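You operate a simulated robot arm through the tools that you are given. There is no shell and no other tool. Be economical: measure what you need, move in short steps, check, and stop when the job is done.

You run a simulated robot arm. Do the job below in one go: nothing can be reset, and whatever is moved stays where it is left.

JOB
Gauge the groove of the clamped spool and stand it in the tub that bears the reading.
Fine: the groove gauge goes back on the black mat; leave the vise open. Set down upright: purple spool.

Only the result counts: the job must be done as asked and must still hold three seconds after the hand-in. Knocking over, shifting, dropping, spilling or breaking anything else fails it.

ROBOT AND FRAMES
A 7-joint arm with a two-finger parallel gripper, fixed in place. Base frame: the origin is at the foot of the arm, x ahead of it, y to its left, z up; the work surface is at about z = 0.003. Units: m, degrees, N and s.
With the tool pointing down near the work surface it reaches from about 0.24 to 0.62 m from the base axis. Its first joint turns from -66.0 to 66.0 degrees. Payload 2.6 kg.
The tool frame sits at the grasp point between the pads (the TCP): z along the fingers, y along the line on which they close. The tips reach 0.03 m beyond it. Largest opening 0.094 m; finger width 0.028, thickness 0.01; the body of the gripper, 0.05 by 0.096 m, starts 0.055 m behind the TCP.
Orientation is told as [roll, pitch, yaw] about the base's x, y, z axes, in that order, counted from this pose: with the fingers straight down and closing along the base's y, the tool's x points along the base's -x, its y along +y and its z along -z.

CONTROLS
- The arm moves only by the tool nudge_tool. Its argument "plan" is a list that holds one entry, the list of rows, each a list of 7 numbers: the shift along the tool's x, y, z in units of 250 mm (1.0 is 250 mm), then the turn, a rotation vector about the tool's x, y, z in units of 180 degrees (1.0 is 180 degrees), then the finger opening in m, from 0 to 0.094. In form: [[[x, y, z, ax, ay, az, hand], ...]]. A call has 1 to 8 rows; each row is the pose to reach, as a shift and turn from the pose commanded when the call began, along the tool's axes at that moment. A call with a number of a shift or a turn outside -1 to 1 is refused whole. Each row takes 0.2 s and may step no farther than 0.05 m and 8.6 degrees from the row before; otherwise, or with a gripper value out of range, the whole call is refused. A pose out of reach is approached as far as the arm can. The call stops where the force on the tool passes 70 N (or 10 N more than at its start, if that is more) or the arm is blocked; 0.2 s more then pass. Each finger travels about 0.072 m/s and halts on what it meets, pressing with about 37 N; the grip force reading is that of the motor and also rises with nothing between the fingers. The clock runs only during rows and for 0.2 s after the last one: add rows that repeat a pose to give the fingers time. The reply holds the time, the measured pose of the TCP, the force on the tool along the base axes, the opening and the grip force, in the units named above and with some noise, with the torque about the TCP (base axes, N m) and any sound that the robot's microphone picked up.
- Cameras (640 x 400 px; columns grow to the right, rows downward): "scene" is fixed at [0.0312, 0.4276, 0.5647]; the picture's right is [-0.81, -0.59, 0.00], its down [-0.34, 0.47, -0.81] and it looks along [0.48, -0.66, -0.58] (base axes); focal length 214 px, centre (320, 200). "wrist" rides on the gripper at [0.076, 0.014, -0.103] in the tool frame; the picture's right is [-0.18, 0.98, 0.00], its down [-0.75, -0.14, -0.64] and it looks along [-0.63, -0.12, 0.77] (tool axes); focal length 243 px, centre (320, 200). There is no depth. A picture from a camera that has moved, and an enlarged one, comes with that camera's place and axes in the base frame and with its lens.
- capture(camera): a new picture of that camera. It takes no simulated time.
- inspect(camera, box): a new picture of the part [left, top, right, bottom] of that camera's present view, enlarged. It takes no simulated time.
- hand_in(): hands the job in; it is judged then, once.

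Work in short steps. Places have to be worked out from the pictures, the camera data and where the tool is seen: move nearer, look again, correct. Check each grasp and each placing, and mend what went wrong. You have 120 turns and 68 pictures in all, those below and enlarged ones among them. Open the gripper and draw the arm clear of the work before you hand the job in, unless the task says otherwise; then end with one line.

The tools are called after ">>>" as a command line: name --argument value ..., lists and objects as JSON in quotes. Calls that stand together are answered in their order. nudge_tool: Moves the arm, as the interface text tells. Its arguments: {"type":"object","properties":{"plan":{"type":"array"}},"required":["plan"]} The other tools are called the same way: capture (camera) takes a picture; inspect (camera, box) takes an enlarged picture of a part of a camera's view; hand_in () hands the job in.

At the start:

```text
time_s: 0.0
tool_pos: [0.2456, -0.265, 0.3979]
orientation: [0.1, -0.1, 0.0]
wrist_force: [0.9, 0.5, 0.0]
moment: [0.01, 0.02, -0.02]
finger_gap: 0.0941
grip_force: 0.0
```

scene: 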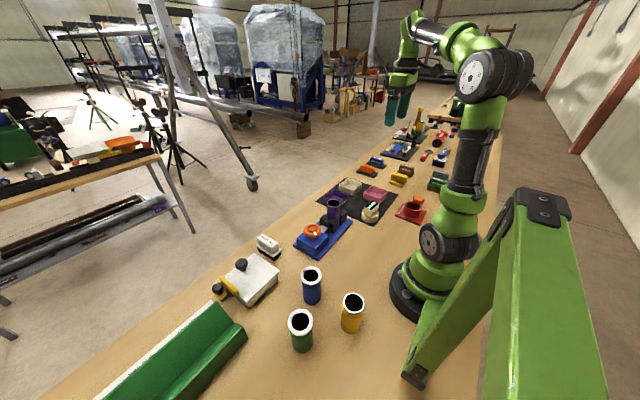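
wrist: 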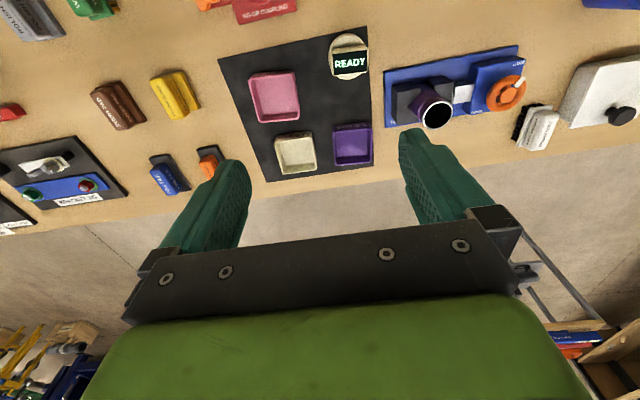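

I start with enlarged views of the vise, mat and tubs.

>>> inspect --camera "scene" --box '[280, 160, 440, 260]'

>>> inspect --camera "scene" --box '[200, 220, 400, 360]'

>>> inspect --camera "wrist" --box '[200, 10, 640, 200]'

```text
4.00 times, centred on (360, 210) of scene
camera zoom: at [0.0312, 0.4276, 0.5647], right [-0.81, -0.59, 0.0], down [-0.34, 0.47, -0.81], along [0.48, -0.66, -0.58], focal length 858 px, centre (160, 160)
```

zoom: 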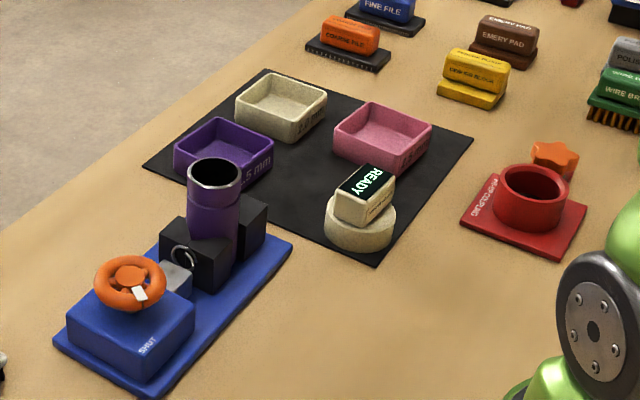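

```text
2.86 times, centred on (300, 290) of scene
camera zoom: at [0.0312, 0.4276, 0.5647], right [-0.81, -0.59, 0.0], down [-0.34, 0.47, -0.81], along [0.48, -0.66, -0.58], focal length 613 px, centre (377, -57)
```

zoom: 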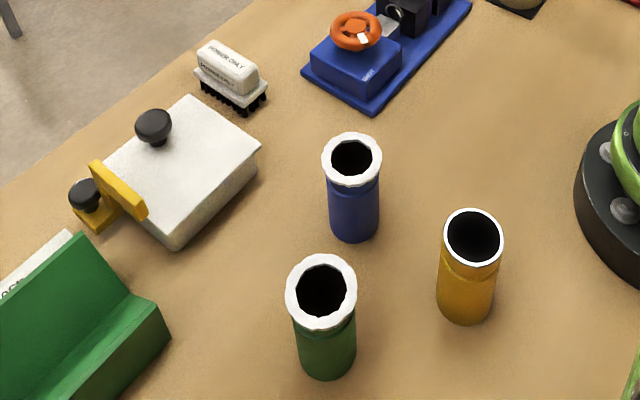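

```text
1.45 times, centred on (420, 105) of wrist
camera zoom: at [0.1692, -0.2506, 0.502], right [0.18, 0.98, 0.0], down [0.75, -0.14, 0.64], along [0.63, -0.12, -0.77], focal length 353 px, centre (174, 338)
```

zoom: 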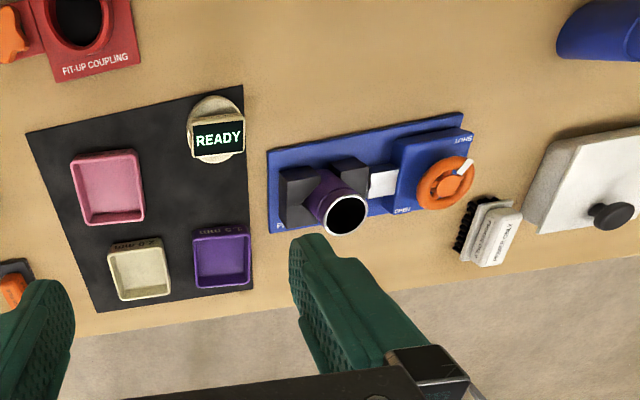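

The vise with the purple spool stands around (0.35, -0.10) and the gauge around (0.26, -0.22). I move the wrist camera sideways for a second bearing on them.

>>> nudge_tool --plan '[[[0, 0.19, 0, 0, 0, 0, 0.094], [0, 0.38, 0, 0, 0, 0, 0.094], [0, 0.56, 0, 0, 0, 0, 0.094], [0, 0.56, 0, 0, 0, 0, 0.094]]]'

>>> capture --camera "wrist"

```text
time_s: 1.0
tool_pos: [0.2448, -0.126, 0.3982]
orientation: [0.1, 0.0, 0.0]
wrist_force: [-0.6, -0.3, -0.4]
moment: [0.0, 0.04, -0.01]
finger_gap: 0.0937
grip_force: 0.0
```

```text
62 pictures are left
camera wrist: at [0.1689, -0.1116, 0.5019], right [0.18, 0.98, 0.0], down [0.75, -0.14, 0.64], along [0.63, -0.12, -0.77], focal length 243 px, centre (320, 200)
```

wrist: 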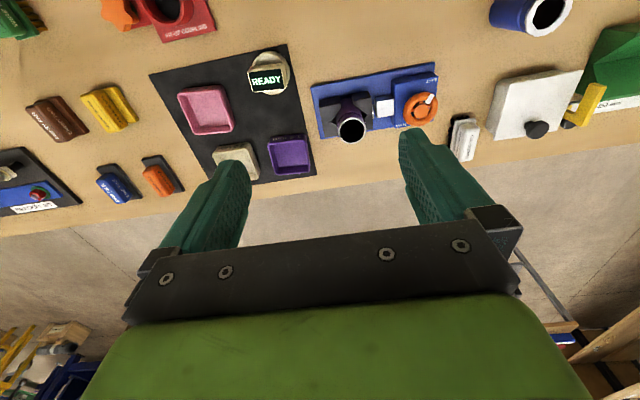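

The two views put the spool top near (0.348, -0.093, 0.11). I zoom in on the details.

>>> inspect --camera "scene" --box '[290, 190, 360, 260]'

>>> inspect --camera "scene" --box '[350, 190, 394, 226]'

>>> inspect --camera "wrist" --box '[230, 40, 450, 180]'

```text
5.71 times, centred on (325, 225) of scene
camera zoom: at [0.0312, 0.4276, 0.5647], right [-0.81, -0.59, 0.0], down [-0.34, 0.47, -0.81], along [0.48, -0.66, -0.58], focal length 1226 px, centre (291, 57)
```

zoom: 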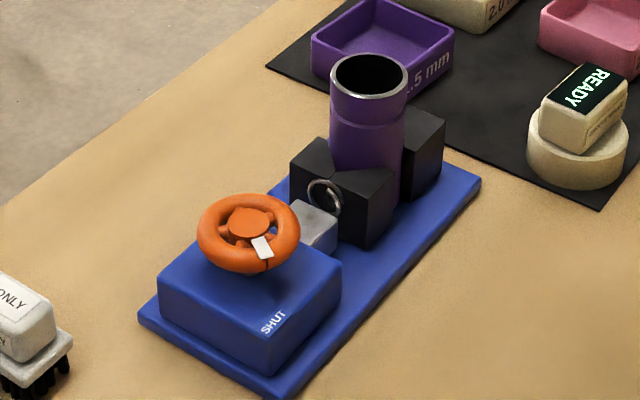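

```text
11.11 times, centred on (372, 208) of scene
camera zoom: at [0.0312, 0.4276, 0.5647], right [-0.81, -0.59, 0.0], down [-0.34, 0.47, -0.81], along [0.48, -0.66, -0.58], focal length 2383 px, centre (-258, 111)
```

zoom: 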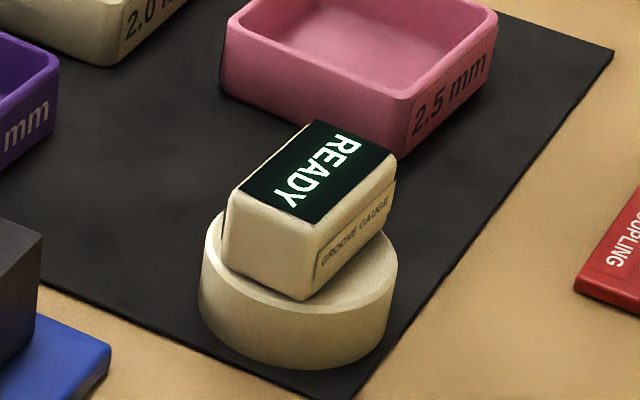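

```text
2.86 times, centred on (340, 110) of wrist
camera zoom: at [0.1689, -0.1116, 0.5019], right [0.18, 0.98, 0.0], down [0.75, -0.14, 0.64], along [0.63, -0.12, -0.77], focal length 693 px, centre (263, 457)
```

zoom: 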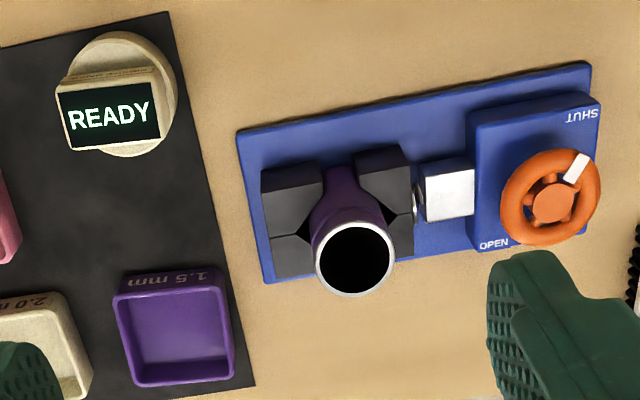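

The spool is a pipe with a groove ring near its top; the gauge is a puck about 0.07 wide with a block on it, near (0.255, -0.217). I go down over the gauge for a closer look.

>>> nudge_tool --plan '[[[-0.008, -0.072, 0.158, 0, 0, 0, 0.094], [-0.016, -0.144, 0.316, 0, 0, 0, 0.094], [-0.024, -0.216, 0.474, 0, 0, 0, 0.094], [-0.032, -0.288, 0.632, 0, 0, 0, 0.094], [-0.04, -0.36, 0.79, 0, 0, 0, 0.094], [-0.04, -0.36, 0.79, 0, 0, 0, 0.094]]]'

>>> capture --camera "wrist"

>>> capture --camera "scene"

```text
time_s: 2.4
tool_pos: [0.255, -0.214, 0.2003]
orientation: [0.0, 0.1, -0.1]
wrist_force: [0.7, 1.4, -0.4]
moment: [0.01, 0.02, -0.01]
finger_gap: 0.0939
grip_force: 0.0
```

```text
58 pictures are left
camera wrist: at [0.1788, -0.1997, 0.3051], right [0.19, 0.98, 0.0], down [0.75, -0.14, 0.64], along [0.63, -0.12, -0.77], focal length 243 px, centre (320, 200)
```

wrist: 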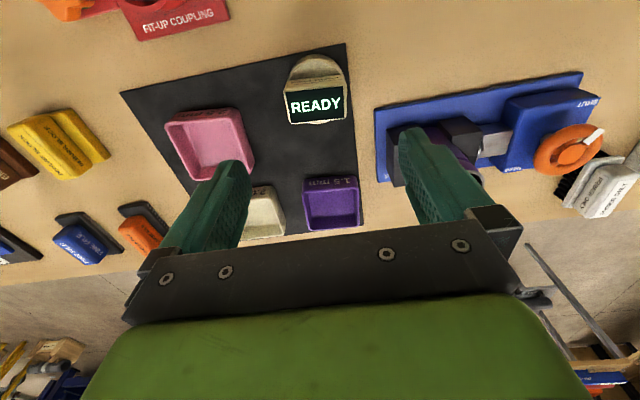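

```text
57 pictures are left
```

scene: 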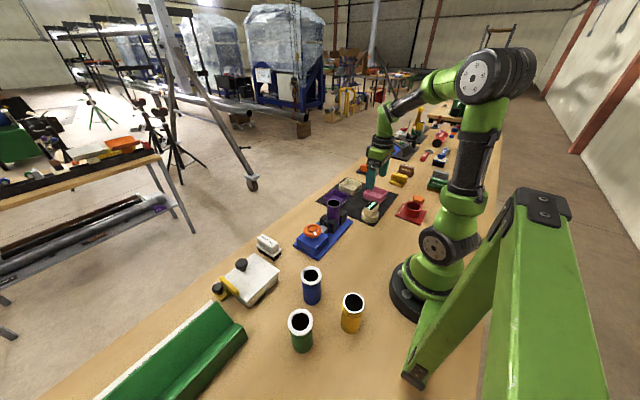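

>>> inspect --camera "wrist" --box '[260, 40, 370, 140]'

>>> inspect --camera "scene" --box '[340, 140, 420, 230]'

```text
4.00 times, centred on (315, 90) of wrist
camera zoom: at [0.1788, -0.1997, 0.3051], right [0.19, 0.98, 0.0], down [0.75, -0.14, 0.64], along [0.63, -0.12, -0.77], focal length 970 px, centre (340, 640)
```

zoom: 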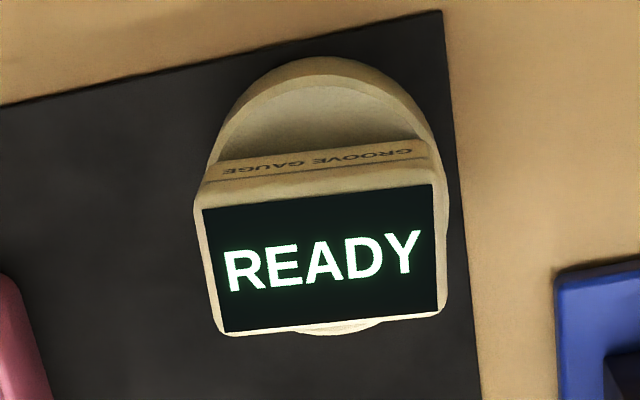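

```text
4.44 times, centred on (380, 185) of scene
camera zoom: at [0.0312, 0.4276, 0.5647], right [-0.81, -0.59, 0.0], down [-0.34, 0.47, -0.81], along [0.48, -0.66, -0.58], focal length 953 px, centre (53, 267)
```

zoom: 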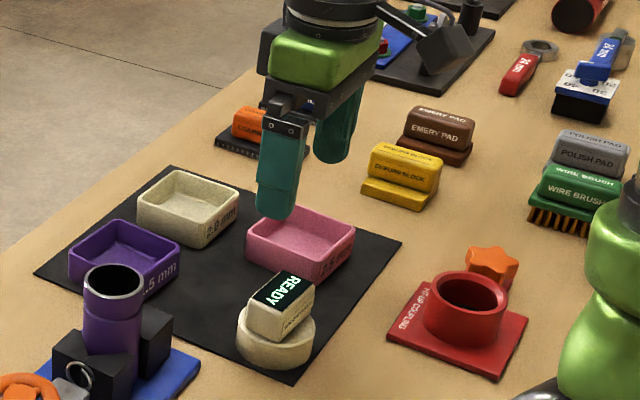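

The block is about 0.053 wide along y, with its top at z≈0.075 and its centre near (0.254, -0.2175). I descend around it with open fingers.

>>> nudge_tool --plan '[[[0, -0.01, 0.15, 0, 0, 0, 0.094], [0, -0.01, 0.3, 0, 0, 0, 0.094], [0, -0.01, 0.42, 0, 0, 0, 0.094], [0, -0.01, 0.5, 0, 0, 0, 0.094], [0, -0.01, 0.5, 0, 0, 0, 0.094]]]'

>>> inspect --camera "scene" --box '[340, 140, 420, 230]'

>>> capture --camera "wrist"

```text
time_s: 3.6
tool_pos: [0.2553, -0.2168, 0.0767]
orientation: [0.0, 0.0, 0.0]
wrist_force: [-0.1, 0.2, -0.6]
moment: [-0.02, 0.03, -0.03]
finger_gap: 0.0936
grip_force: 0.1
```

```text
4.44 times, centred on (380, 185) of scene
camera zoom: at [0.0312, 0.4276, 0.5647], right [-0.81, -0.59, 0.0], down [-0.34, 0.47, -0.81], along [0.48, -0.66, -0.58], focal length 953 px, centre (53, 267)
```

zoom: 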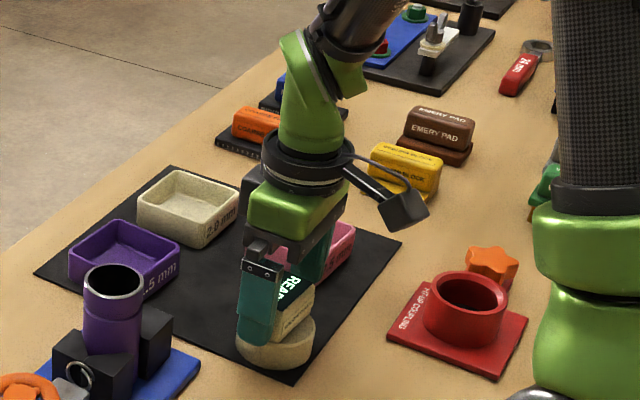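

```text
53 pictures are left
camera wrist: at [0.1799, -0.2024, 0.1785], right [0.18, 0.98, 0.0], down [0.75, -0.14, 0.64], along [0.63, -0.12, -0.77], focal length 243 px, centre (320, 200)
```

wrist: 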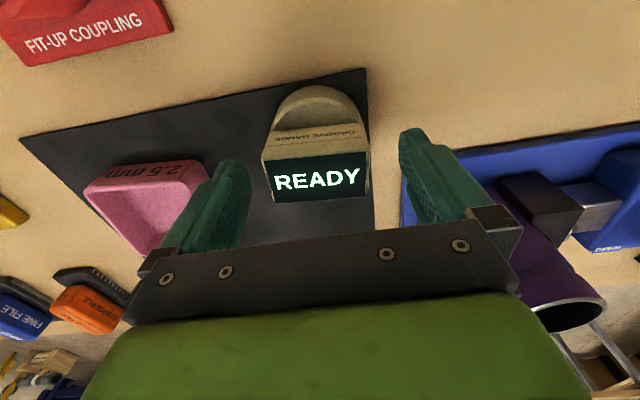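

The fingers straddle the block. I shift 3 mm toward the base and close.

>>> nudge_tool --plan '[[[0.012, 0, 0.01, 0, 0, 0, 0.094], [0.012, 0, 0.01, 0, 0, 0, 0.06], [0.012, 0, 0.01, 0, 0, 0, 0.035], [0.012, 0, 0.01, 0, 0, 0, 0.035], [0.012, 0, 0.01, 0, 0, 0, 0.035]]]'

>>> capture --camera "wrist"

```text
time_s: 4.8
tool_pos: [0.2531, -0.218, 0.073]
orientation: [0.1, 0.0, 0.0]
wrist_force: [-1.6, -1.3, 3.3]
moment: [-0.25, 0.02, -0.07]
finger_gap: 0.0591
grip_force: 36.7
```

```text
52 pictures are left
camera wrist: at [0.1765, -0.203, 0.1762], right [0.18, 0.98, 0.0], down [0.75, -0.14, 0.64], along [0.63, -0.12, -0.77], focal length 243 px, centre (320, 200)
```

wrist: 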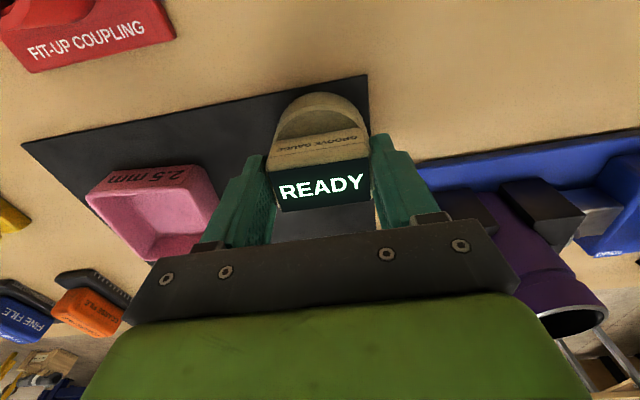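

Gauge held at 0.059 opening. I lift it straight up.

>>> nudge_tool --plan '[[[0, 0, -0.1, 0, 0, 0, 0.035], [0, 0, -0.25, 0, 0, 0, 0.035], [0, 0, -0.4, 0, 0, 0, 0.035], [0, 0, -0.55, 0, 0, 0, 0.035], [0, 0, -0.64, 0, 0, 0, 0.035], [0, 0, -0.64, 0, 0, 0, 0.035]]]'

>>> inspect --camera "scene" --box '[320, 130, 420, 240]'

>>> capture --camera "wrist"

```text
time_s: 6.2
tool_pos: [0.2522, -0.2162, 0.2342]
orientation: [0.0, 0.0, 0.0]
wrist_force: [-0.1, -0.1, -0.7]
moment: [0.01, 0.0, 0.0]
finger_gap: 0.0351
grip_force: 0.1
```

```text
3.64 times, centred on (370, 185) of scene
camera zoom: at [0.0312, 0.4276, 0.5647], right [-0.81, -0.59, 0.0], down [-0.34, 0.47, -0.81], along [0.48, -0.66, -0.58], focal length 780 px, centre (138, 254)
```

zoom: 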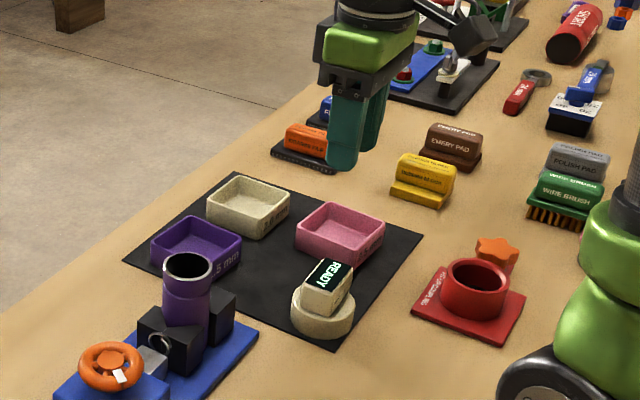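

```text
50 pictures are left
camera wrist: at [0.1769, -0.2026, 0.3382], right [0.18, 0.98, 0.0], down [0.75, -0.14, 0.64], along [0.63, -0.12, -0.77], focal length 243 px, centre (320, 200)
```

wrist: 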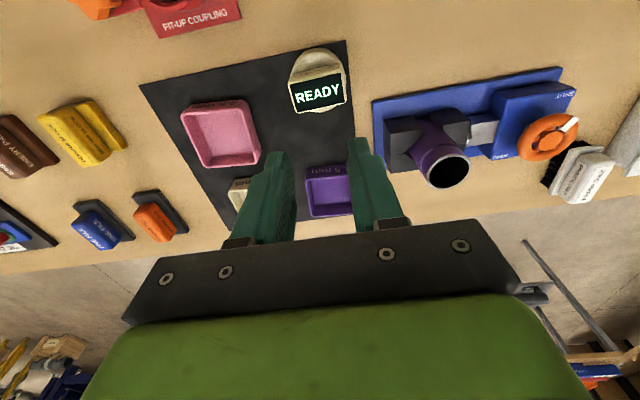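

The gauge slipped out of the grip and appears to have shifted slightly on the mat. I look closely at how it stands.

>>> inspect --camera "scene" --box '[350, 190, 394, 226]'

>>> inspect --camera "wrist" --box '[260, 30, 370, 130]'

```text
11.11 times, centred on (372, 208) of scene
camera zoom: at [0.0312, 0.4276, 0.5647], right [-0.81, -0.59, 0.0], down [-0.34, 0.47, -0.81], along [0.48, -0.66, -0.58], focal length 2383 px, centre (-258, 111)
```

zoom: 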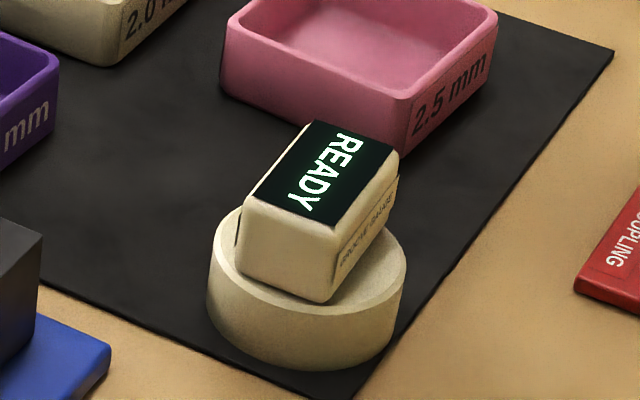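

```text
4.00 times, centred on (315, 80) of wrist
camera zoom: at [0.1769, -0.2026, 0.3382], right [0.18, 0.98, 0.0], down [0.75, -0.14, 0.64], along [0.63, -0.12, -0.77], focal length 970 px, centre (340, 680)
```

zoom: 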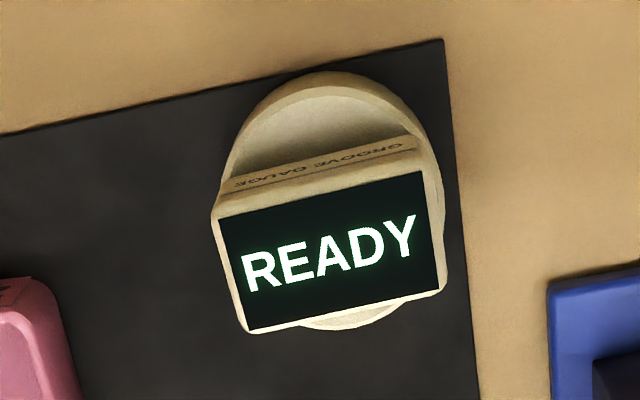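

It still stands flat, now squared up to y, and its block top is lower than I judged (z≈0.062), so my grip was too shallow. I open, centre on (0.254, -0.219) and go about 9 mm deeper.

>>> nudge_tool --plan '[[[-0.008, -0.004, 0, 0, 0, 0, 0.094], [-0.008, -0.004, 0.15, 0, 0, 0, 0.094], [-0.008, -0.004, 0.3, 0, 0, 0, 0.094], [-0.008, -0.004, 0.45, 0, 0, 0, 0.094], [-0.008, -0.004, 0.58, 0, 0, 0, 0.094], [-0.008, -0.004, 0.64, 0, 0, 0, 0.094], [-0.008, -0.004, 0.676, 0, 0, 0, 0.094], [-0.008, -0.004, 0.676, 0, 0, 0, 0.094]]]'

>>> inspect --camera "scene" --box '[350, 180, 400, 226]'

```text
time_s: 8.0
tool_pos: [0.2544, -0.219, 0.0639]
orientation: [0.0, 0.0, -0.1]
wrist_force: [-0.4, -1.0, 0.2]
moment: [0.0, -0.02, 0.0]
finger_gap: 0.0939
grip_force: 0.1
```

```text
8.70 times, centred on (375, 203) of scene
camera zoom: at [0.0312, 0.4276, 0.5647], right [-0.81, -0.59, 0.0], down [-0.34, 0.47, -0.81], along [0.48, -0.66, -0.58], focal length 1865 px, centre (-158, 174)
```

zoom: 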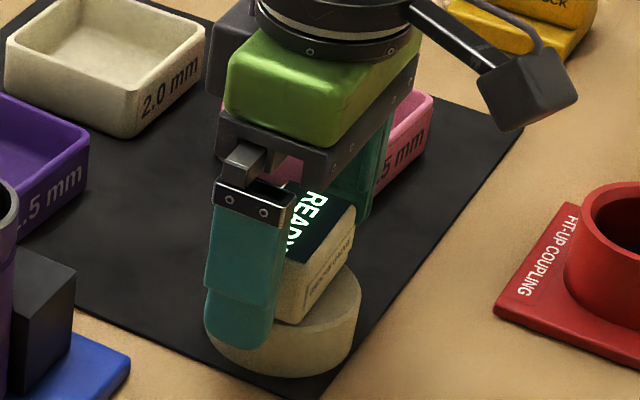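

>>> nudge_tool --plan '[[[0, 0, 0, 0, 0, 0, 0.07], [0, 0, 0, 0, 0, 0, 0.045], [0, 0, 0, 0, 0, 0, 0.03], [0, 0, 0, 0, 0, 0, 0.03], [0, 0, 0, 0, 0, 0, 0.03], [0, 0, -0.02, 0, 0, 0, 0.03], [0, 0, -0.04, 0, 0, 0, 0.03], [0, 0, -0.04, 0, 0, 0, 0.03]]]'

>>> inspect --camera "scene" --box '[350, 180, 400, 226]'

```text
time_s: 9.8
tool_pos: [0.2551, -0.2186, 0.0746]
orientation: [0.0, 0.0, 0.0]
wrist_force: [-0.5, -0.3, -1.1]
moment: [-0.02, 0.01, -0.02]
finger_gap: 0.064
grip_force: 36.9
```

```text
8.70 times, centred on (375, 203) of scene
camera zoom: at [0.0312, 0.4276, 0.5647], right [-0.81, -0.59, 0.0], down [-0.34, 0.47, -0.81], along [0.48, -0.66, -0.58], focal length 1865 px, centre (-158, 174)
```

zoom: 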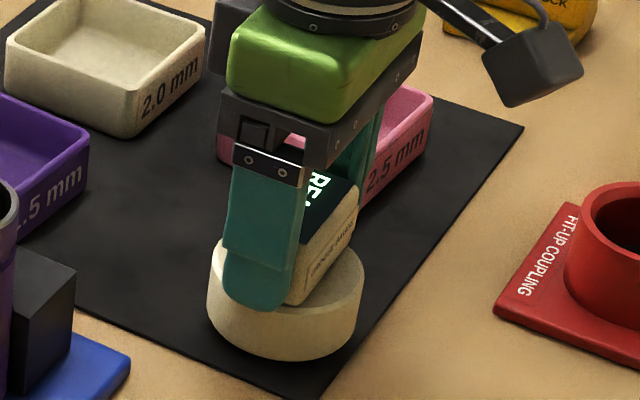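

It is held and lifted clear. I raise it gently and check for slipping.

>>> nudge_tool --plan '[[[0, 0, -0.08, 0, 0, 0, 0.03], [0, 0, -0.18, 0, 0, 0, 0.03], [0, 0, -0.28, 0, 0, 0, 0.03], [0, 0, -0.38, 0, 0, 0, 0.03], [0, 0, -0.48, 0, 0, 0, 0.03], [0, 0, -0.56, 0, 0, 0, 0.03], [0, 0, -0.6, 0, 0, 0, 0.03], [0, 0, -0.6, 0, 0, 0, 0.03]]]'

>>> capture --camera "wrist"

>>> inspect --camera "scene" --box '[320, 140, 420, 240]'

```text
time_s: 11.6
tool_pos: [0.2548, -0.2191, 0.2257]
orientation: [-0.1, -0.1, 0.0]
wrist_force: [0.0, -0.3, -1.7]
moment: [0.01, 0.04, 0.04]
finger_gap: 0.0639
grip_force: 37.2
```

```text
45 pictures are left
camera wrist: at [0.1781, -0.2046, 0.3286], right [0.18, 0.98, 0.0], down [0.75, -0.14, 0.64], along [0.63, -0.12, -0.77], focal length 243 px, centre (320, 200)
```

wrist: 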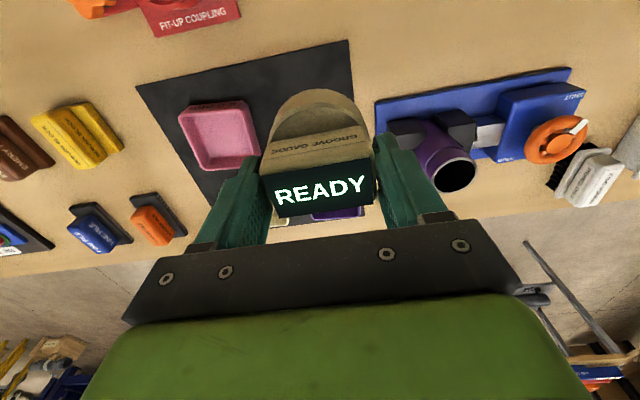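

```text
4.00 times, centred on (370, 190) of scene
camera zoom: at [0.0312, 0.4276, 0.5647], right [-0.81, -0.59, 0.0], down [-0.34, 0.47, -0.81], along [0.48, -0.66, -0.58], focal length 858 px, centre (120, 240)
```

zoom: 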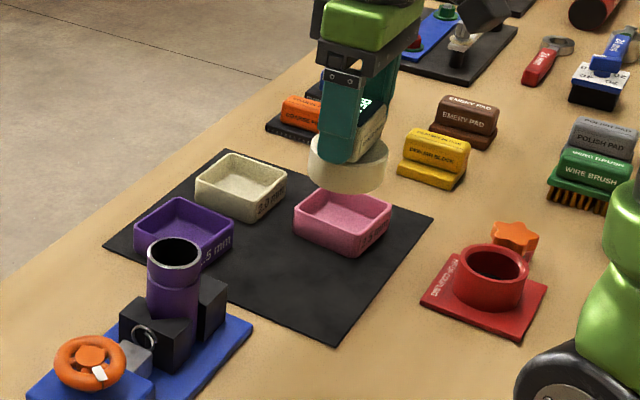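

Held steadily. I carry it to hover over the spool at about (0.349, -0.094), with the puck's bottom near z 0.14.

>>> nudge_tool --plan '[[[-0.06, 0.08, 0, 0, 0, 0, 0.03], [-0.13, 0.17, 0, 0, 0, 0, 0.03], [-0.2, 0.26, 0, 0, 0, 0, 0.03], [-0.27, 0.36, 0, 0, 0, 0, 0.03], [-0.33, 0.44, 0.03, 0, 0, 0, 0.03], [-0.376, 0.5, 0.08, 0, 0, 0, 0.03], [-0.376, 0.5, 0.1, 0, 0, 0, 0.03], [-0.376, 0.5, 0.1, 0, 0, 0, 0.03]]]'

>>> inspect --camera "scene" --box '[290, 160, 370, 240]'

>>> capture --camera "wrist"

```text
time_s: 13.4
tool_pos: [0.3481, -0.0935, 0.2005]
orientation: [0.0, 0.0, 0.1]
wrist_force: [0.0, 0.1, -0.6]
moment: [-0.01, -0.01, -0.02]
finger_gap: 0.0639
grip_force: 36.6
```

```text
5.00 times, centred on (330, 200) of scene
camera zoom: at [0.0312, 0.4276, 0.5647], right [-0.81, -0.59, 0.0], down [-0.34, 0.47, -0.81], along [0.48, -0.66, -0.58], focal length 1072 px, centre (270, 200)
```

zoom: 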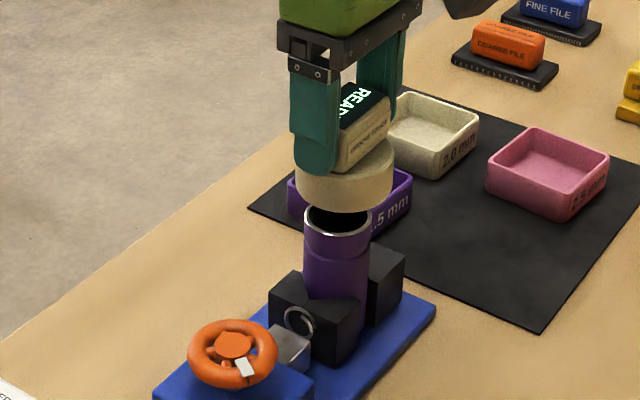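

```text
42 pictures are left
camera wrist: at [0.2719, -0.0789, 0.3033], right [0.18, 0.98, 0.0], down [0.75, -0.14, 0.64], along [0.63, -0.12, -0.77], focal length 243 px, centre (320, 200)
```

wrist: 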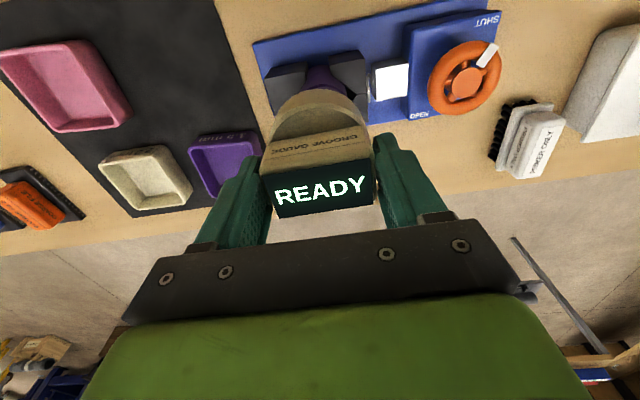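

Comparing the two outlines in the scene view, the puck sits about 3 mm to the right of the spool. I correct part of that and lower to just above the rim.

>>> nudge_tool --plan '[[[-0.01, 0.008, 0.03, 0, 0, 0, 0.03], [-0.01, 0.008, 0.06, 0, 0, 0, 0.03], [-0.01, 0.008, 0.072, 0, 0, 0, 0.03], [-0.01, 0.008, 0.072, 0, 0, 0, 0.03]]]'

>>> inspect --camera "scene" --box '[312, 180, 352, 220]'

>>> inspect --camera "wrist" --box '[250, 40, 390, 140]'

```text
time_s: 14.4
tool_pos: [0.3504, -0.0914, 0.1822]
orientation: [0.0, 0.0, 0.1]
wrist_force: [-0.2, -0.5, -1.1]
moment: [0.01, -0.01, -0.01]
finger_gap: 0.0639
grip_force: 36.7
```

```text
10.00 times, centred on (332, 200) of scene
camera zoom: at [0.0312, 0.4276, 0.5647], right [-0.81, -0.59, 0.0], down [-0.34, 0.47, -0.81], along [0.48, -0.66, -0.58], focal length 2145 px, centre (200, 200)
```

zoom: 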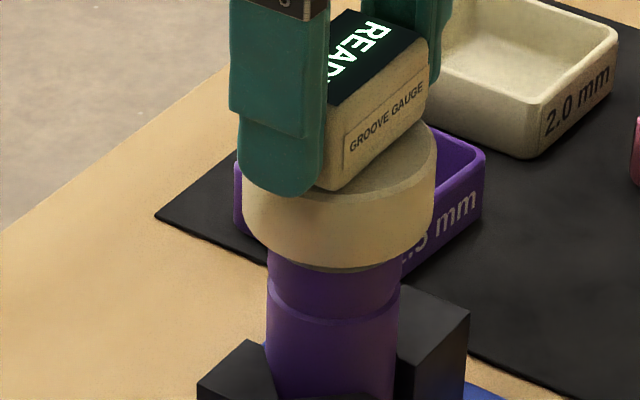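

```text
4.00 times, centred on (320, 90) of wrist
camera zoom: at [0.2743, -0.0772, 0.2855], right [0.18, 0.98, 0.0], down [0.75, -0.14, 0.64], along [0.63, -0.12, -0.77], focal length 970 px, centre (320, 640)
```

zoom: 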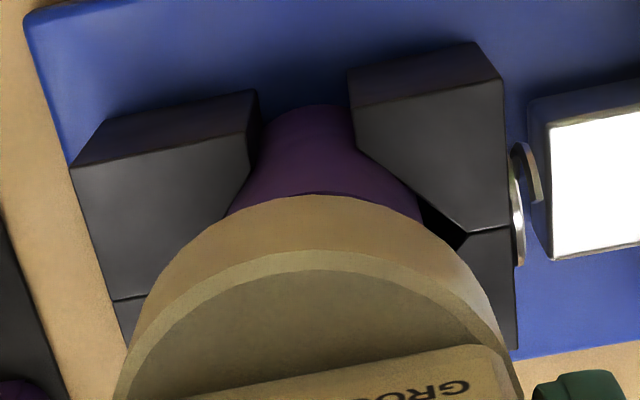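

In both views the puck is now centred on the spool to within about 1 mm. I lower in small steps and watch the force.

>>> nudge_tool --plan '[[[0, 0, 0.012, 0, 0, 0, 0.03], [0, 0, 0.024, 0, 0, 0, 0.03], [0, 0, 0.036, 0, 0, 0, 0.03], [0, 0, 0.048, 0, 0, 0, 0.03], [0, 0, 0.06, 0, 0, 0, 0.03]]]'

>>> inspect --camera "scene" --box '[312, 180, 352, 220]'

```text
time_s: 15.6
tool_pos: [0.3505, -0.0912, 0.1662]
orientation: [0.0, 0.0, 0.1]
wrist_force: [0.4, 0.4, -1.2]
moment: [0.02, 0.06, 0.01]
finger_gap: 0.0638
grip_force: 36.8
```

```text
10.00 times, centred on (332, 200) of scene
camera zoom: at [0.0312, 0.4276, 0.5647], right [-0.81, -0.59, 0.0], down [-0.34, 0.47, -0.81], along [0.48, -0.66, -0.58], focal length 2145 px, centre (200, 200)
```

zoom: 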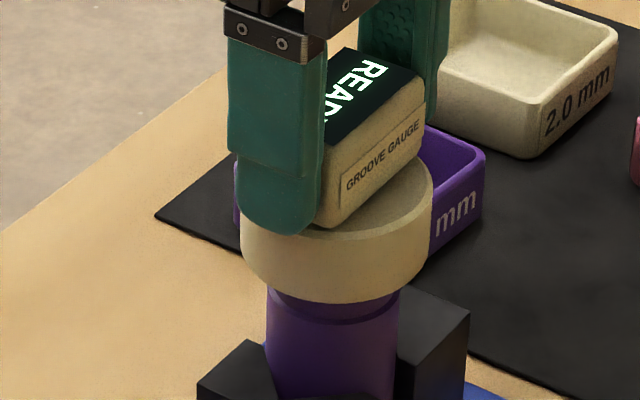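

No contact yet and the puck seems to be sliding over the rim. I keep lowering gently.

>>> nudge_tool --plan '[[[0, 0, 0.012, 0, 0, 0, 0.03], [0, 0, 0.024, 0, 0, 0, 0.03], [0, 0, 0.036, 0, 0, 0, 0.03], [0, 0, 0.048, 0, 0, 0, 0.03]]]'

>>> inspect --camera "scene" --box '[312, 180, 352, 220]'

```text
time_s: 16.6
tool_pos: [0.3515, -0.0913, 0.1545]
orientation: [0.1, 0.1, 0.1]
wrist_force: [-0.4, -0.2, -0.5]
moment: [-0.02, -0.01, -0.04]
finger_gap: 0.0638
grip_force: 37.2
```

```text
10.00 times, centred on (332, 200) of scene
camera zoom: at [0.0312, 0.4276, 0.5647], right [-0.81, -0.59, 0.0], down [-0.34, 0.47, -0.81], along [0.48, -0.66, -0.58], focal length 2145 px, centre (200, 200)
```

zoom: 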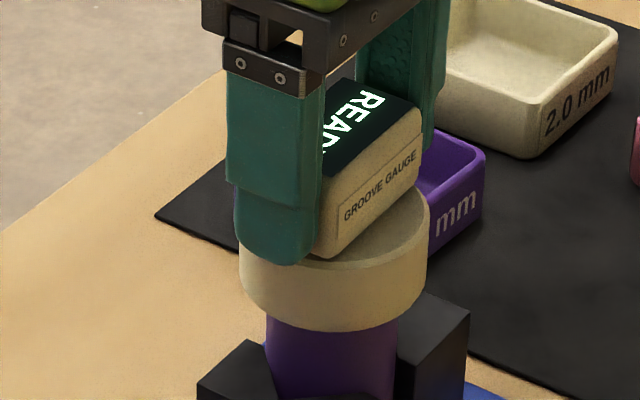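

>>> nudge_tool --plan '[[[0, 0, 0.01, 0, 0, 0, 0.03], [0, 0, 0.02, 0, 0, 0, 0.03], [0, 0, 0.03, 0, 0, 0, 0.03], [0, 0, 0.03, 0, 0, 0, 0.03]]]'

>>> inspect --camera "scene" --box '[312, 180, 352, 220]'

```text
time_s: 17.6
tool_pos: [0.353, -0.092, 0.1487]
orientation: [-0.1, -0.3, 0.0]
wrist_force: [-5.5, 2.3, 31.5]
moment: [0.04, -0.04, 0.08]
finger_gap: 0.0642
grip_force: 36.8
```

```text
10.00 times, centred on (332, 200) of scene
camera zoom: at [0.0311, 0.4276, 0.5647], right [-0.81, -0.59, 0.0], down [-0.34, 0.47, -0.81], along [0.48, -0.66, -0.58], focal length 2145 px, centre (200, 200)
```

zoom: 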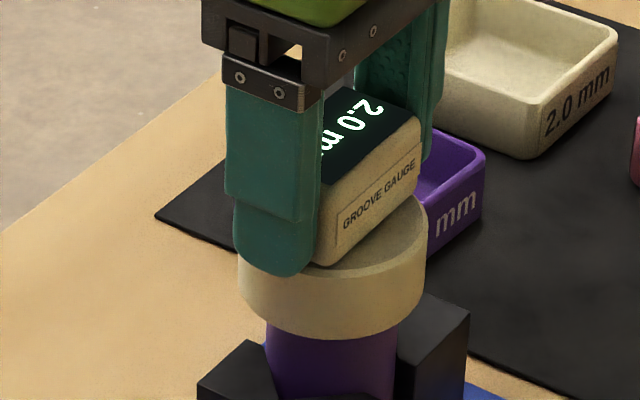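

Seated with 31 N, and the display now reads "2.0 m…". I check it from the wrist camera.

>>> inspect --camera "wrist" --box '[240, 90, 400, 230]'

```text
2.86 times, centred on (320, 160) of wrist
camera zoom: at [0.2751, -0.0774, 0.2513], right [0.18, 0.98, 0.0], down [0.75, -0.14, 0.65], along [0.64, -0.12, -0.76], focal length 693 px, centre (320, 314)
```

zoom: 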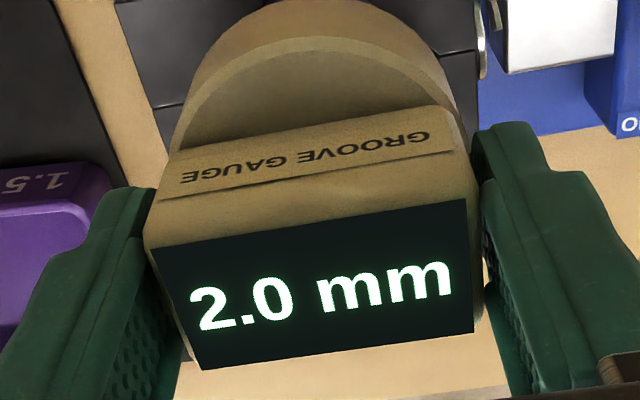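

It reads 2.0 mm, so the cream tub is the target. I lift the gauge straight off the spool.

>>> nudge_tool --plan '[[[0, 0, -0.02, 0, 0, 0, 0.03], [0, 0, -0.06, 0, 0, 0, 0.03], [0, 0, -0.12, 0, 0, 0, 0.03], [0, 0, -0.2, 0, 0, 0, 0.03], [0, 0, -0.28, 0, 0, 0, 0.03], [0, 0, -0.32, 0, 0, 0, 0.03], [0, 0, -0.32, 0, 0, 0, 0.03]]]'

>>> inspect --camera "scene" --box '[290, 140, 400, 240]'

```text
time_s: 19.2
tool_pos: [0.3516, -0.0919, 0.2259]
orientation: [0.0, 0.1, 0.0]
wrist_force: [-0.2, -0.5, -2.2]
moment: [0.04, 0.0, 0.0]
finger_gap: 0.0639
grip_force: 37.1
```

```text
4.00 times, centred on (345, 190) of scene
camera zoom: at [0.0312, 0.4276, 0.5647], right [-0.81, -0.59, 0.0], down [-0.34, 0.47, -0.81], along [0.48, -0.66, -0.58], focal length 858 px, centre (220, 240)
```

zoom: 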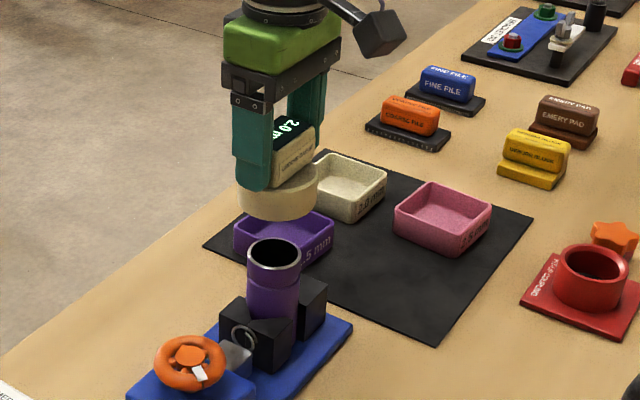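

Reading obtained and the spool is still clamped. I carry the gauge back over the black mat at about (0.262, -0.228).

>>> nudge_tool --plan '[[[0.06, -0.09, 0, 0, 0, 0, 0.03], [0.13, -0.19, 0, 0, 0, 0, 0.03], [0.2, -0.29, 0, 0, 0, 0, 0.03], [0.27, -0.4, 0, 0, 0, 0, 0.03], [0.32, -0.49, 0.0, 0, 0, 0, 0.03], [0.358, -0.544, 0.0, 0, 0, 0, 0.03], [0.358, -0.544, 0, 0, 0, 0, 0.03]]]'

>>> nudge_tool --plan '[[[0, 0, 0.1, 0, 0, 0, 0.03], [0, 0, 0.22, 0, 0, 0, 0.03], [0, 0, 0.34, 0, 0, 0, 0.03], [0, 0, 0.45, 0, 0, 0, 0.03], [0, 0, 0.53, 0, 0, 0, 0.03], [0, 0, 0.58, 0, 0, 0, 0.03], [0, 0, 0.6, 0, 0, 0, 0.03], [0, 0, 0.6, 0, 0, 0, 0.03]]]'

>>> inspect --camera "scene" --box '[350, 180, 400, 226]'

```text
time_s: 20.8
tool_pos: [0.262, -0.228, 0.2266]
orientation: [0.0, 0.0, 0.0]
wrist_force: [0.2, 0.0, -1.0]
moment: [-0.02, 0.0, -0.02]
finger_gap: 0.0636
grip_force: 37.4
```

```text
time_s: 22.6
tool_pos: [0.2614, -0.2268, 0.076]
orientation: [0.0, 0.0, 0.1]
wrist_force: [-0.4, -0.2, -1.9]
moment: [-0.02, 0.0, -0.02]
finger_gap: 0.0638
grip_force: 36.4
```

```text
8.70 times, centred on (375, 203) of scene
camera zoom: at [0.0312, 0.4276, 0.5647], right [-0.81, -0.59, 0.0], down [-0.34, 0.47, -0.81], along [0.48, -0.66, -0.58], focal length 1865 px, centre (-158, 174)
```

zoom: 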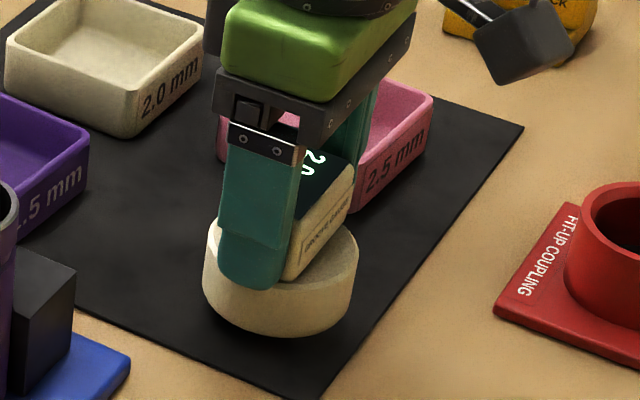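

It hangs about 1 cm above the mat, well inside it. I lower the rest in small steps until I feel contact.

>>> nudge_tool --plan '[[[0, 0, 0.012, 0, 0, 0, 0.03], [0, 0, 0.024, 0, 0, 0, 0.03], [0, 0, 0.036, 0, 0, 0, 0.03], [0, 0, 0.044, 0, 0, 0, 0.03], [0, 0, 0.048, 0, 0, 0, 0.03]]]'

```text
time_s: 23.8
tool_pos: [0.2626, -0.2275, 0.0649]
orientation: [-0.1, 0.1, 0.0]
wrist_force: [-0.1, -0.7, -1.2]
moment: [0.0, -0.02, 0.0]
finger_gap: 0.064
grip_force: 37.5
```

>>> nudge_tool --plan '[[[0, 0, 0.004, 0, 0, 0, 0.03], [0, 0, 0.008, 0, 0, 0, 0.03], [0, 0, 0.012, 0, 0, 0, 0.03], [0, 0, 0.012, 0, 0, 0, 0.03]]]'

```text
time_s: 24.8
tool_pos: [0.2615, -0.227, 0.0618]
orientation: [0.0, 0.1, 0.0]
wrist_force: [-2.2, 0.7, 2.4]
moment: [0.08, -0.04, 0.06]
finger_gap: 0.0637
grip_force: 36.9
```

Light contact at z 0.062. I release and back up.

>>> nudge_tool --plan '[[[0, 0, 0.002, 0, 0, 0, 0.075], [0, 0, 0.002, 0, 0, 0, 0.094], [0, 0, 0.002, 0, 0, 0, 0.094], [0, 0, -0.1, 0, 0, 0, 0.094], [0, 0, -0.25, 0, 0, 0, 0.094], [0, 0, -0.4, 0, 0, 0, 0.094], [0, 0, -0.56, 0, 0, 0, 0.094], [0, 0, -0.66, 0, 0, 0, 0.094]]]'

>>> capture --camera "wrist"

>>> inspect --camera "scene" --box '[290, 160, 400, 260]'

```text
time_s: 26.6
tool_pos: [0.2607, -0.2273, 0.2302]
orientation: [0.0, 0.0, -0.1]
wrist_force: [0.1, -1.0, 0.1]
moment: [0.03, 0.01, 0.02]
finger_gap: 0.0939
grip_force: 0.0
```

```text
33 pictures are left
camera wrist: at [0.1855, -0.2132, 0.3325], right [0.19, 0.98, 0.0], down [0.75, -0.14, 0.64], along [0.63, -0.12, -0.77], focal length 243 px, centre (320, 200)
```

wrist: 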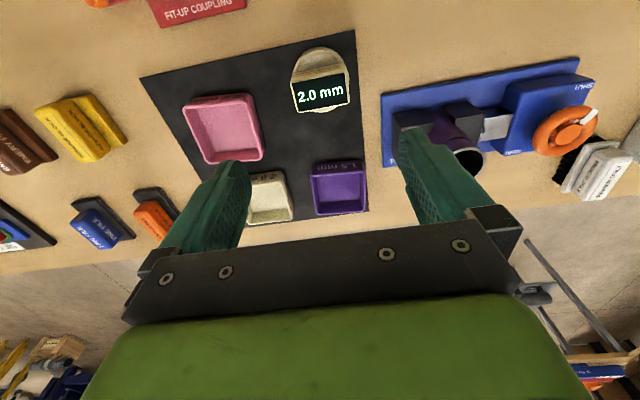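

```text
4.00 times, centred on (345, 210) of scene
camera zoom: at [0.0312, 0.4276, 0.5647], right [-0.81, -0.59, 0.0], down [-0.34, 0.47, -0.81], along [0.48, -0.66, -0.58], focal length 858 px, centre (220, 160)
```

zoom: 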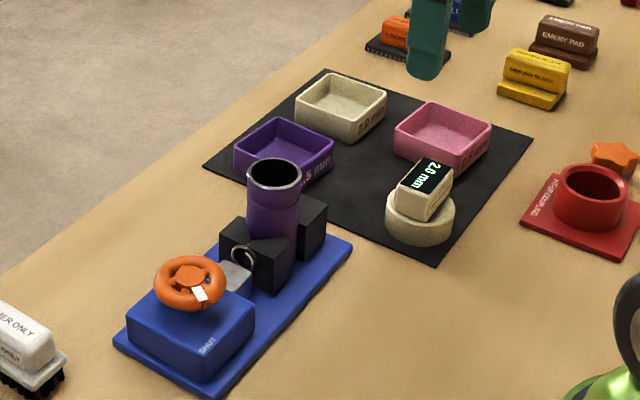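

The gauge is standing on the mat. The views place the vise wheel at about (0.351, 0.03, 0.08), and I go look at it from above.

>>> nudge_tool --plan '[[[-0.05, 0.14, 0, 0, 0, 0, 0.094], [-0.1, 0.28, 0, 0, 0, 0, 0.094], [-0.15, 0.42, 0, 0, 0, 0, 0.094], [-0.2, 0.56, 0, 0, 0, 0, 0.094], [-0.25, 0.7, 0, 0, 0, 0, 0.094], [-0.31, 0.84, 0, 0, 0, 0, 0.094], [-0.36, 0.98, 0, 0, 0, 0, 0.094], [-0.36, 0.98, 0, 0, 0, 0, 0.094]]]'

>>> inspect --camera "wrist" --box '[220, 20, 420, 145]'

```text
time_s: 28.4
tool_pos: [0.3529, 0.0172, 0.2249]
orientation: [0.1, 0.0, 0.1]
wrist_force: [0.3, -1.1, 0.1]
moment: [0.03, -0.02, -0.01]
finger_gap: 0.0939
grip_force: 0.1
```

```text
3.20 times, centred on (320, 82) of wrist
camera zoom: at [0.2759, 0.0309, 0.3284], right [0.18, 0.98, 0.0], down [0.75, -0.14, 0.64], along [0.63, -0.12, -0.77], focal length 776 px, centre (320, 576)
```

zoom: 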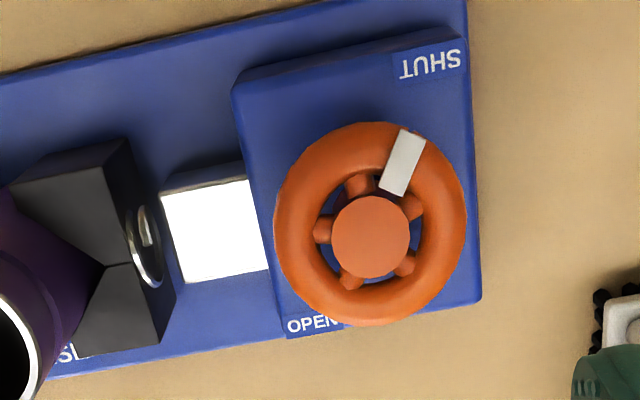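

The wheel centre is about (0.349, 0.032), its pointer is at SHUT, and OPEN is roughly half a turn away. I centre over it and pre-turn the hand 60° clockwise so I have range for a counter-clockwise turn.

>>> nudge_tool --plan '[[[0.016, 0.06, 0.05, 0, 0, 0.047, 0.094], [0.016, 0.06, 0.1, 0, 0, 0.094, 0.094], [0.016, 0.06, 0.15, 0, 0, 0.141, 0.094], [0.016, 0.06, 0.2, 0, 0, 0.188, 0.094], [0.016, 0.06, 0.25, 0, 0, 0.235, 0.094], [0.016, 0.06, 0.29, 0, 0, 0.282, 0.094], [0.016, 0.06, 0.32, 0, 0, 0.329, 0.094], [0.016, 0.06, 0.32, 0, 0, 0.333, 0.094]]]'

>>> capture --camera "wrist"

>>> inspect --camera "scene" --box '[280, 180, 360, 260]'

```text
time_s: 30.2
tool_pos: [0.3479, 0.0328, 0.147]
orientation: [0.0, 0.0, -60.0]
wrist_force: [0.2, 0.7, -0.3]
moment: [0.0, -0.02, -0.01]
finger_gap: 0.094
grip_force: 0.0
```

```text
30 pictures are left
camera wrist: at [0.3216, 0.1059, 0.2502], right [0.94, 0.33, 0.0], down [0.25, -0.72, 0.64], along [0.21, -0.61, -0.77], focal length 243 px, centre (320, 200)
```

wrist: 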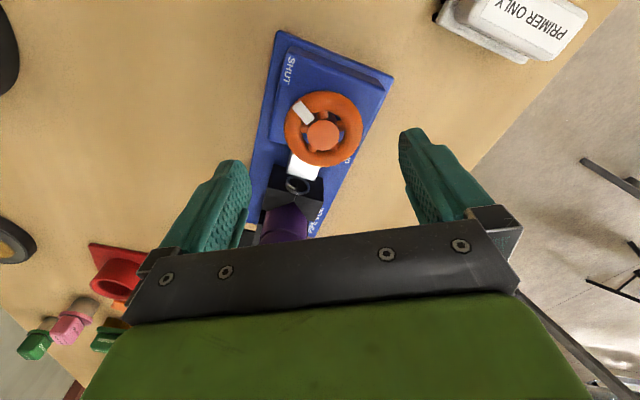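

```text
5.00 times, centred on (320, 220) of scene
camera zoom: at [0.0312, 0.4276, 0.5647], right [-0.81, -0.59, 0.0], down [-0.34, 0.47, -0.81], along [0.48, -0.66, -0.58], focal length 1072 px, centre (320, 100)
```

zoom: 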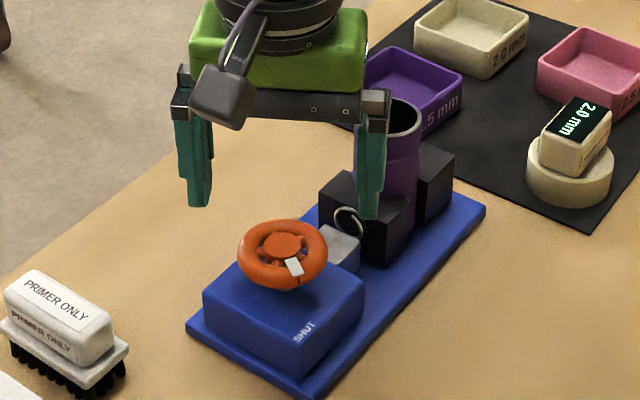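

The wheel centre checks out at (0.3495, 0.031). I lower so that the tips straddle the rim.

>>> nudge_tool --plan '[[[0, 0, 0.1, 0, 0, 0, 0.094], [0, 0, 0.18, 0, 0, 0, 0.094], [0, 0, 0.21, 0, 0, 0, 0.094], [0, 0, 0.21, 0, 0, 0, 0.094]]]'

>>> inspect --camera "scene" --box '[280, 180, 360, 260]'

```text
time_s: 31.2
tool_pos: [0.348, 0.0313, 0.0943]
orientation: [0.1, 0.0, -60.0]
wrist_force: [0.2, 0.1, -0.3]
moment: [-0.03, 0.02, 0.0]
finger_gap: 0.0942
grip_force: 0.1
```

```text
5.00 times, centred on (320, 220) of scene
camera zoom: at [0.0312, 0.4276, 0.5647], right [-0.81, -0.59, 0.0], down [-0.34, 0.47, -0.81], along [0.48, -0.66, -0.58], focal length 1072 px, centre (320, 100)
```

zoom: 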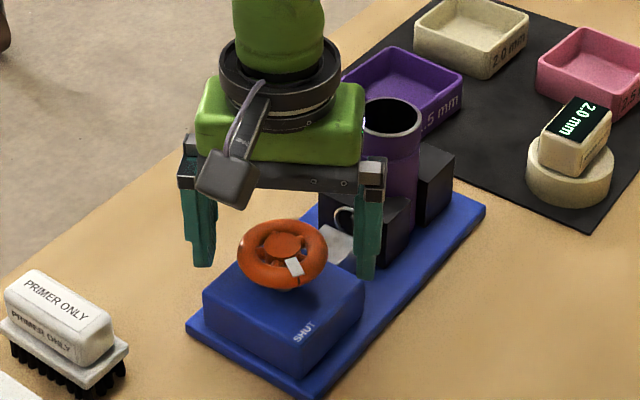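

The tips reach just below the rim's mid-height. I close on it.

>>> nudge_tool --plan '[[[0, 0, 0.006, 0, 0, 0, 0.07], [0, 0, 0.006, 0, 0, 0, 0.05], [0, 0, 0.006, 0, 0, 0, 0.04], [0, 0, 0.006, 0, 0, 0, 0.04], [0, 0, 0.006, 0, 0, 0, 0.04]]]'

>>> nudge_tool --plan '[[[0, 0, 0, 0, 0, -0.03, 0.04], [0, 0, 0, 0, 0, -0.06, 0.04], [0, 0, 0, 0, 0, -0.09, 0.04]]]'

>>> inspect --camera "scene" --box '[280, 180, 360, 260]'

```text
time_s: 32.4
tool_pos: [0.3493, 0.0334, 0.0936]
orientation: [0.3, -0.1, -59.8]
wrist_force: [26.0, 11.8, -11.2]
moment: [0.14, 0.25, 0.22]
finger_gap: 0.0596
grip_force: 44.9
```

```text
time_s: 33.2
tool_pos: [0.349, 0.0327, 0.0938]
orientation: [0.2, -0.1, -43.5]
wrist_force: [31.2, 19.3, -27.5]
moment: [0.54, 0.16, -0.06]
finger_gap: 0.0596
grip_force: 45.2
```

```text
5.00 times, centred on (320, 220) of scene
camera zoom: at [0.0314, 0.4276, 0.5647], right [-0.81, -0.59, 0.0], down [-0.34, 0.47, -0.81], along [0.48, -0.66, -0.58], focal length 1072 px, centre (320, 100)
```

zoom: 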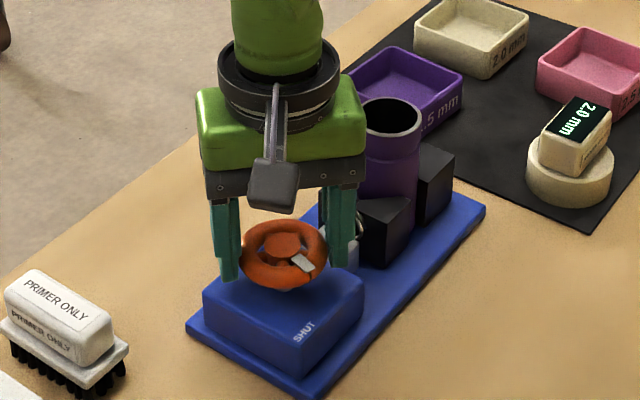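

The wheel turns with little torque and the pointer is moving. I add a small centring correction and keep turning.

>>> nudge_tool --plan '[[[0, 0.007, 0, 0, 0, -0.045, 0.04], [0, 0.007, 0, 0, 0, -0.09, 0.04], [0, 0.007, 0, 0, 0, -0.135, 0.04], [0, 0.007, 0, 0, 0, -0.18, 0.04], [0, 0.007, 0, 0, 0, -0.225, 0.04], [0, 0.007, 0, 0, 0, -0.27, 0.04], [0, 0.007, 0, 0, 0, -0.315, 0.04], [0, 0.007, 0, 0, 0, -0.36, 0.04]]]'

>>> inspect --camera "scene" --box '[280, 180, 360, 260]'

```text
time_s: 35.0
tool_pos: [0.349, 0.0325, 0.0942]
orientation: [-0.2, 0.1, 21.1]
wrist_force: [-6.2, -14.8, 16.3]
moment: [0.2, -0.96, -0.17]
finger_gap: 0.0599
grip_force: 45.4
```

```text
5.00 times, centred on (320, 220) of scene
camera zoom: at [0.0312, 0.4276, 0.5648], right [-0.81, -0.59, 0.0], down [-0.34, 0.47, -0.81], along [0.48, -0.66, -0.58], focal length 1072 px, centre (320, 100)
```

zoom: 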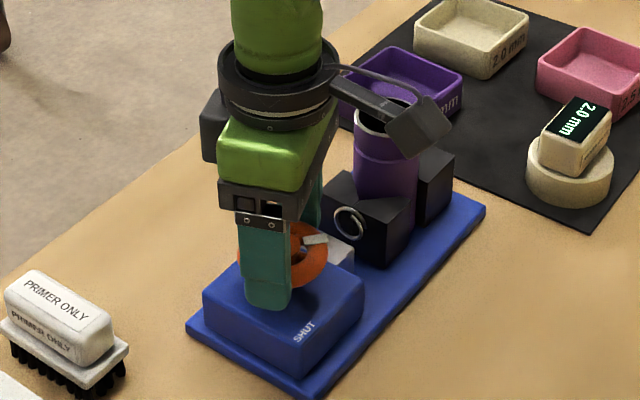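

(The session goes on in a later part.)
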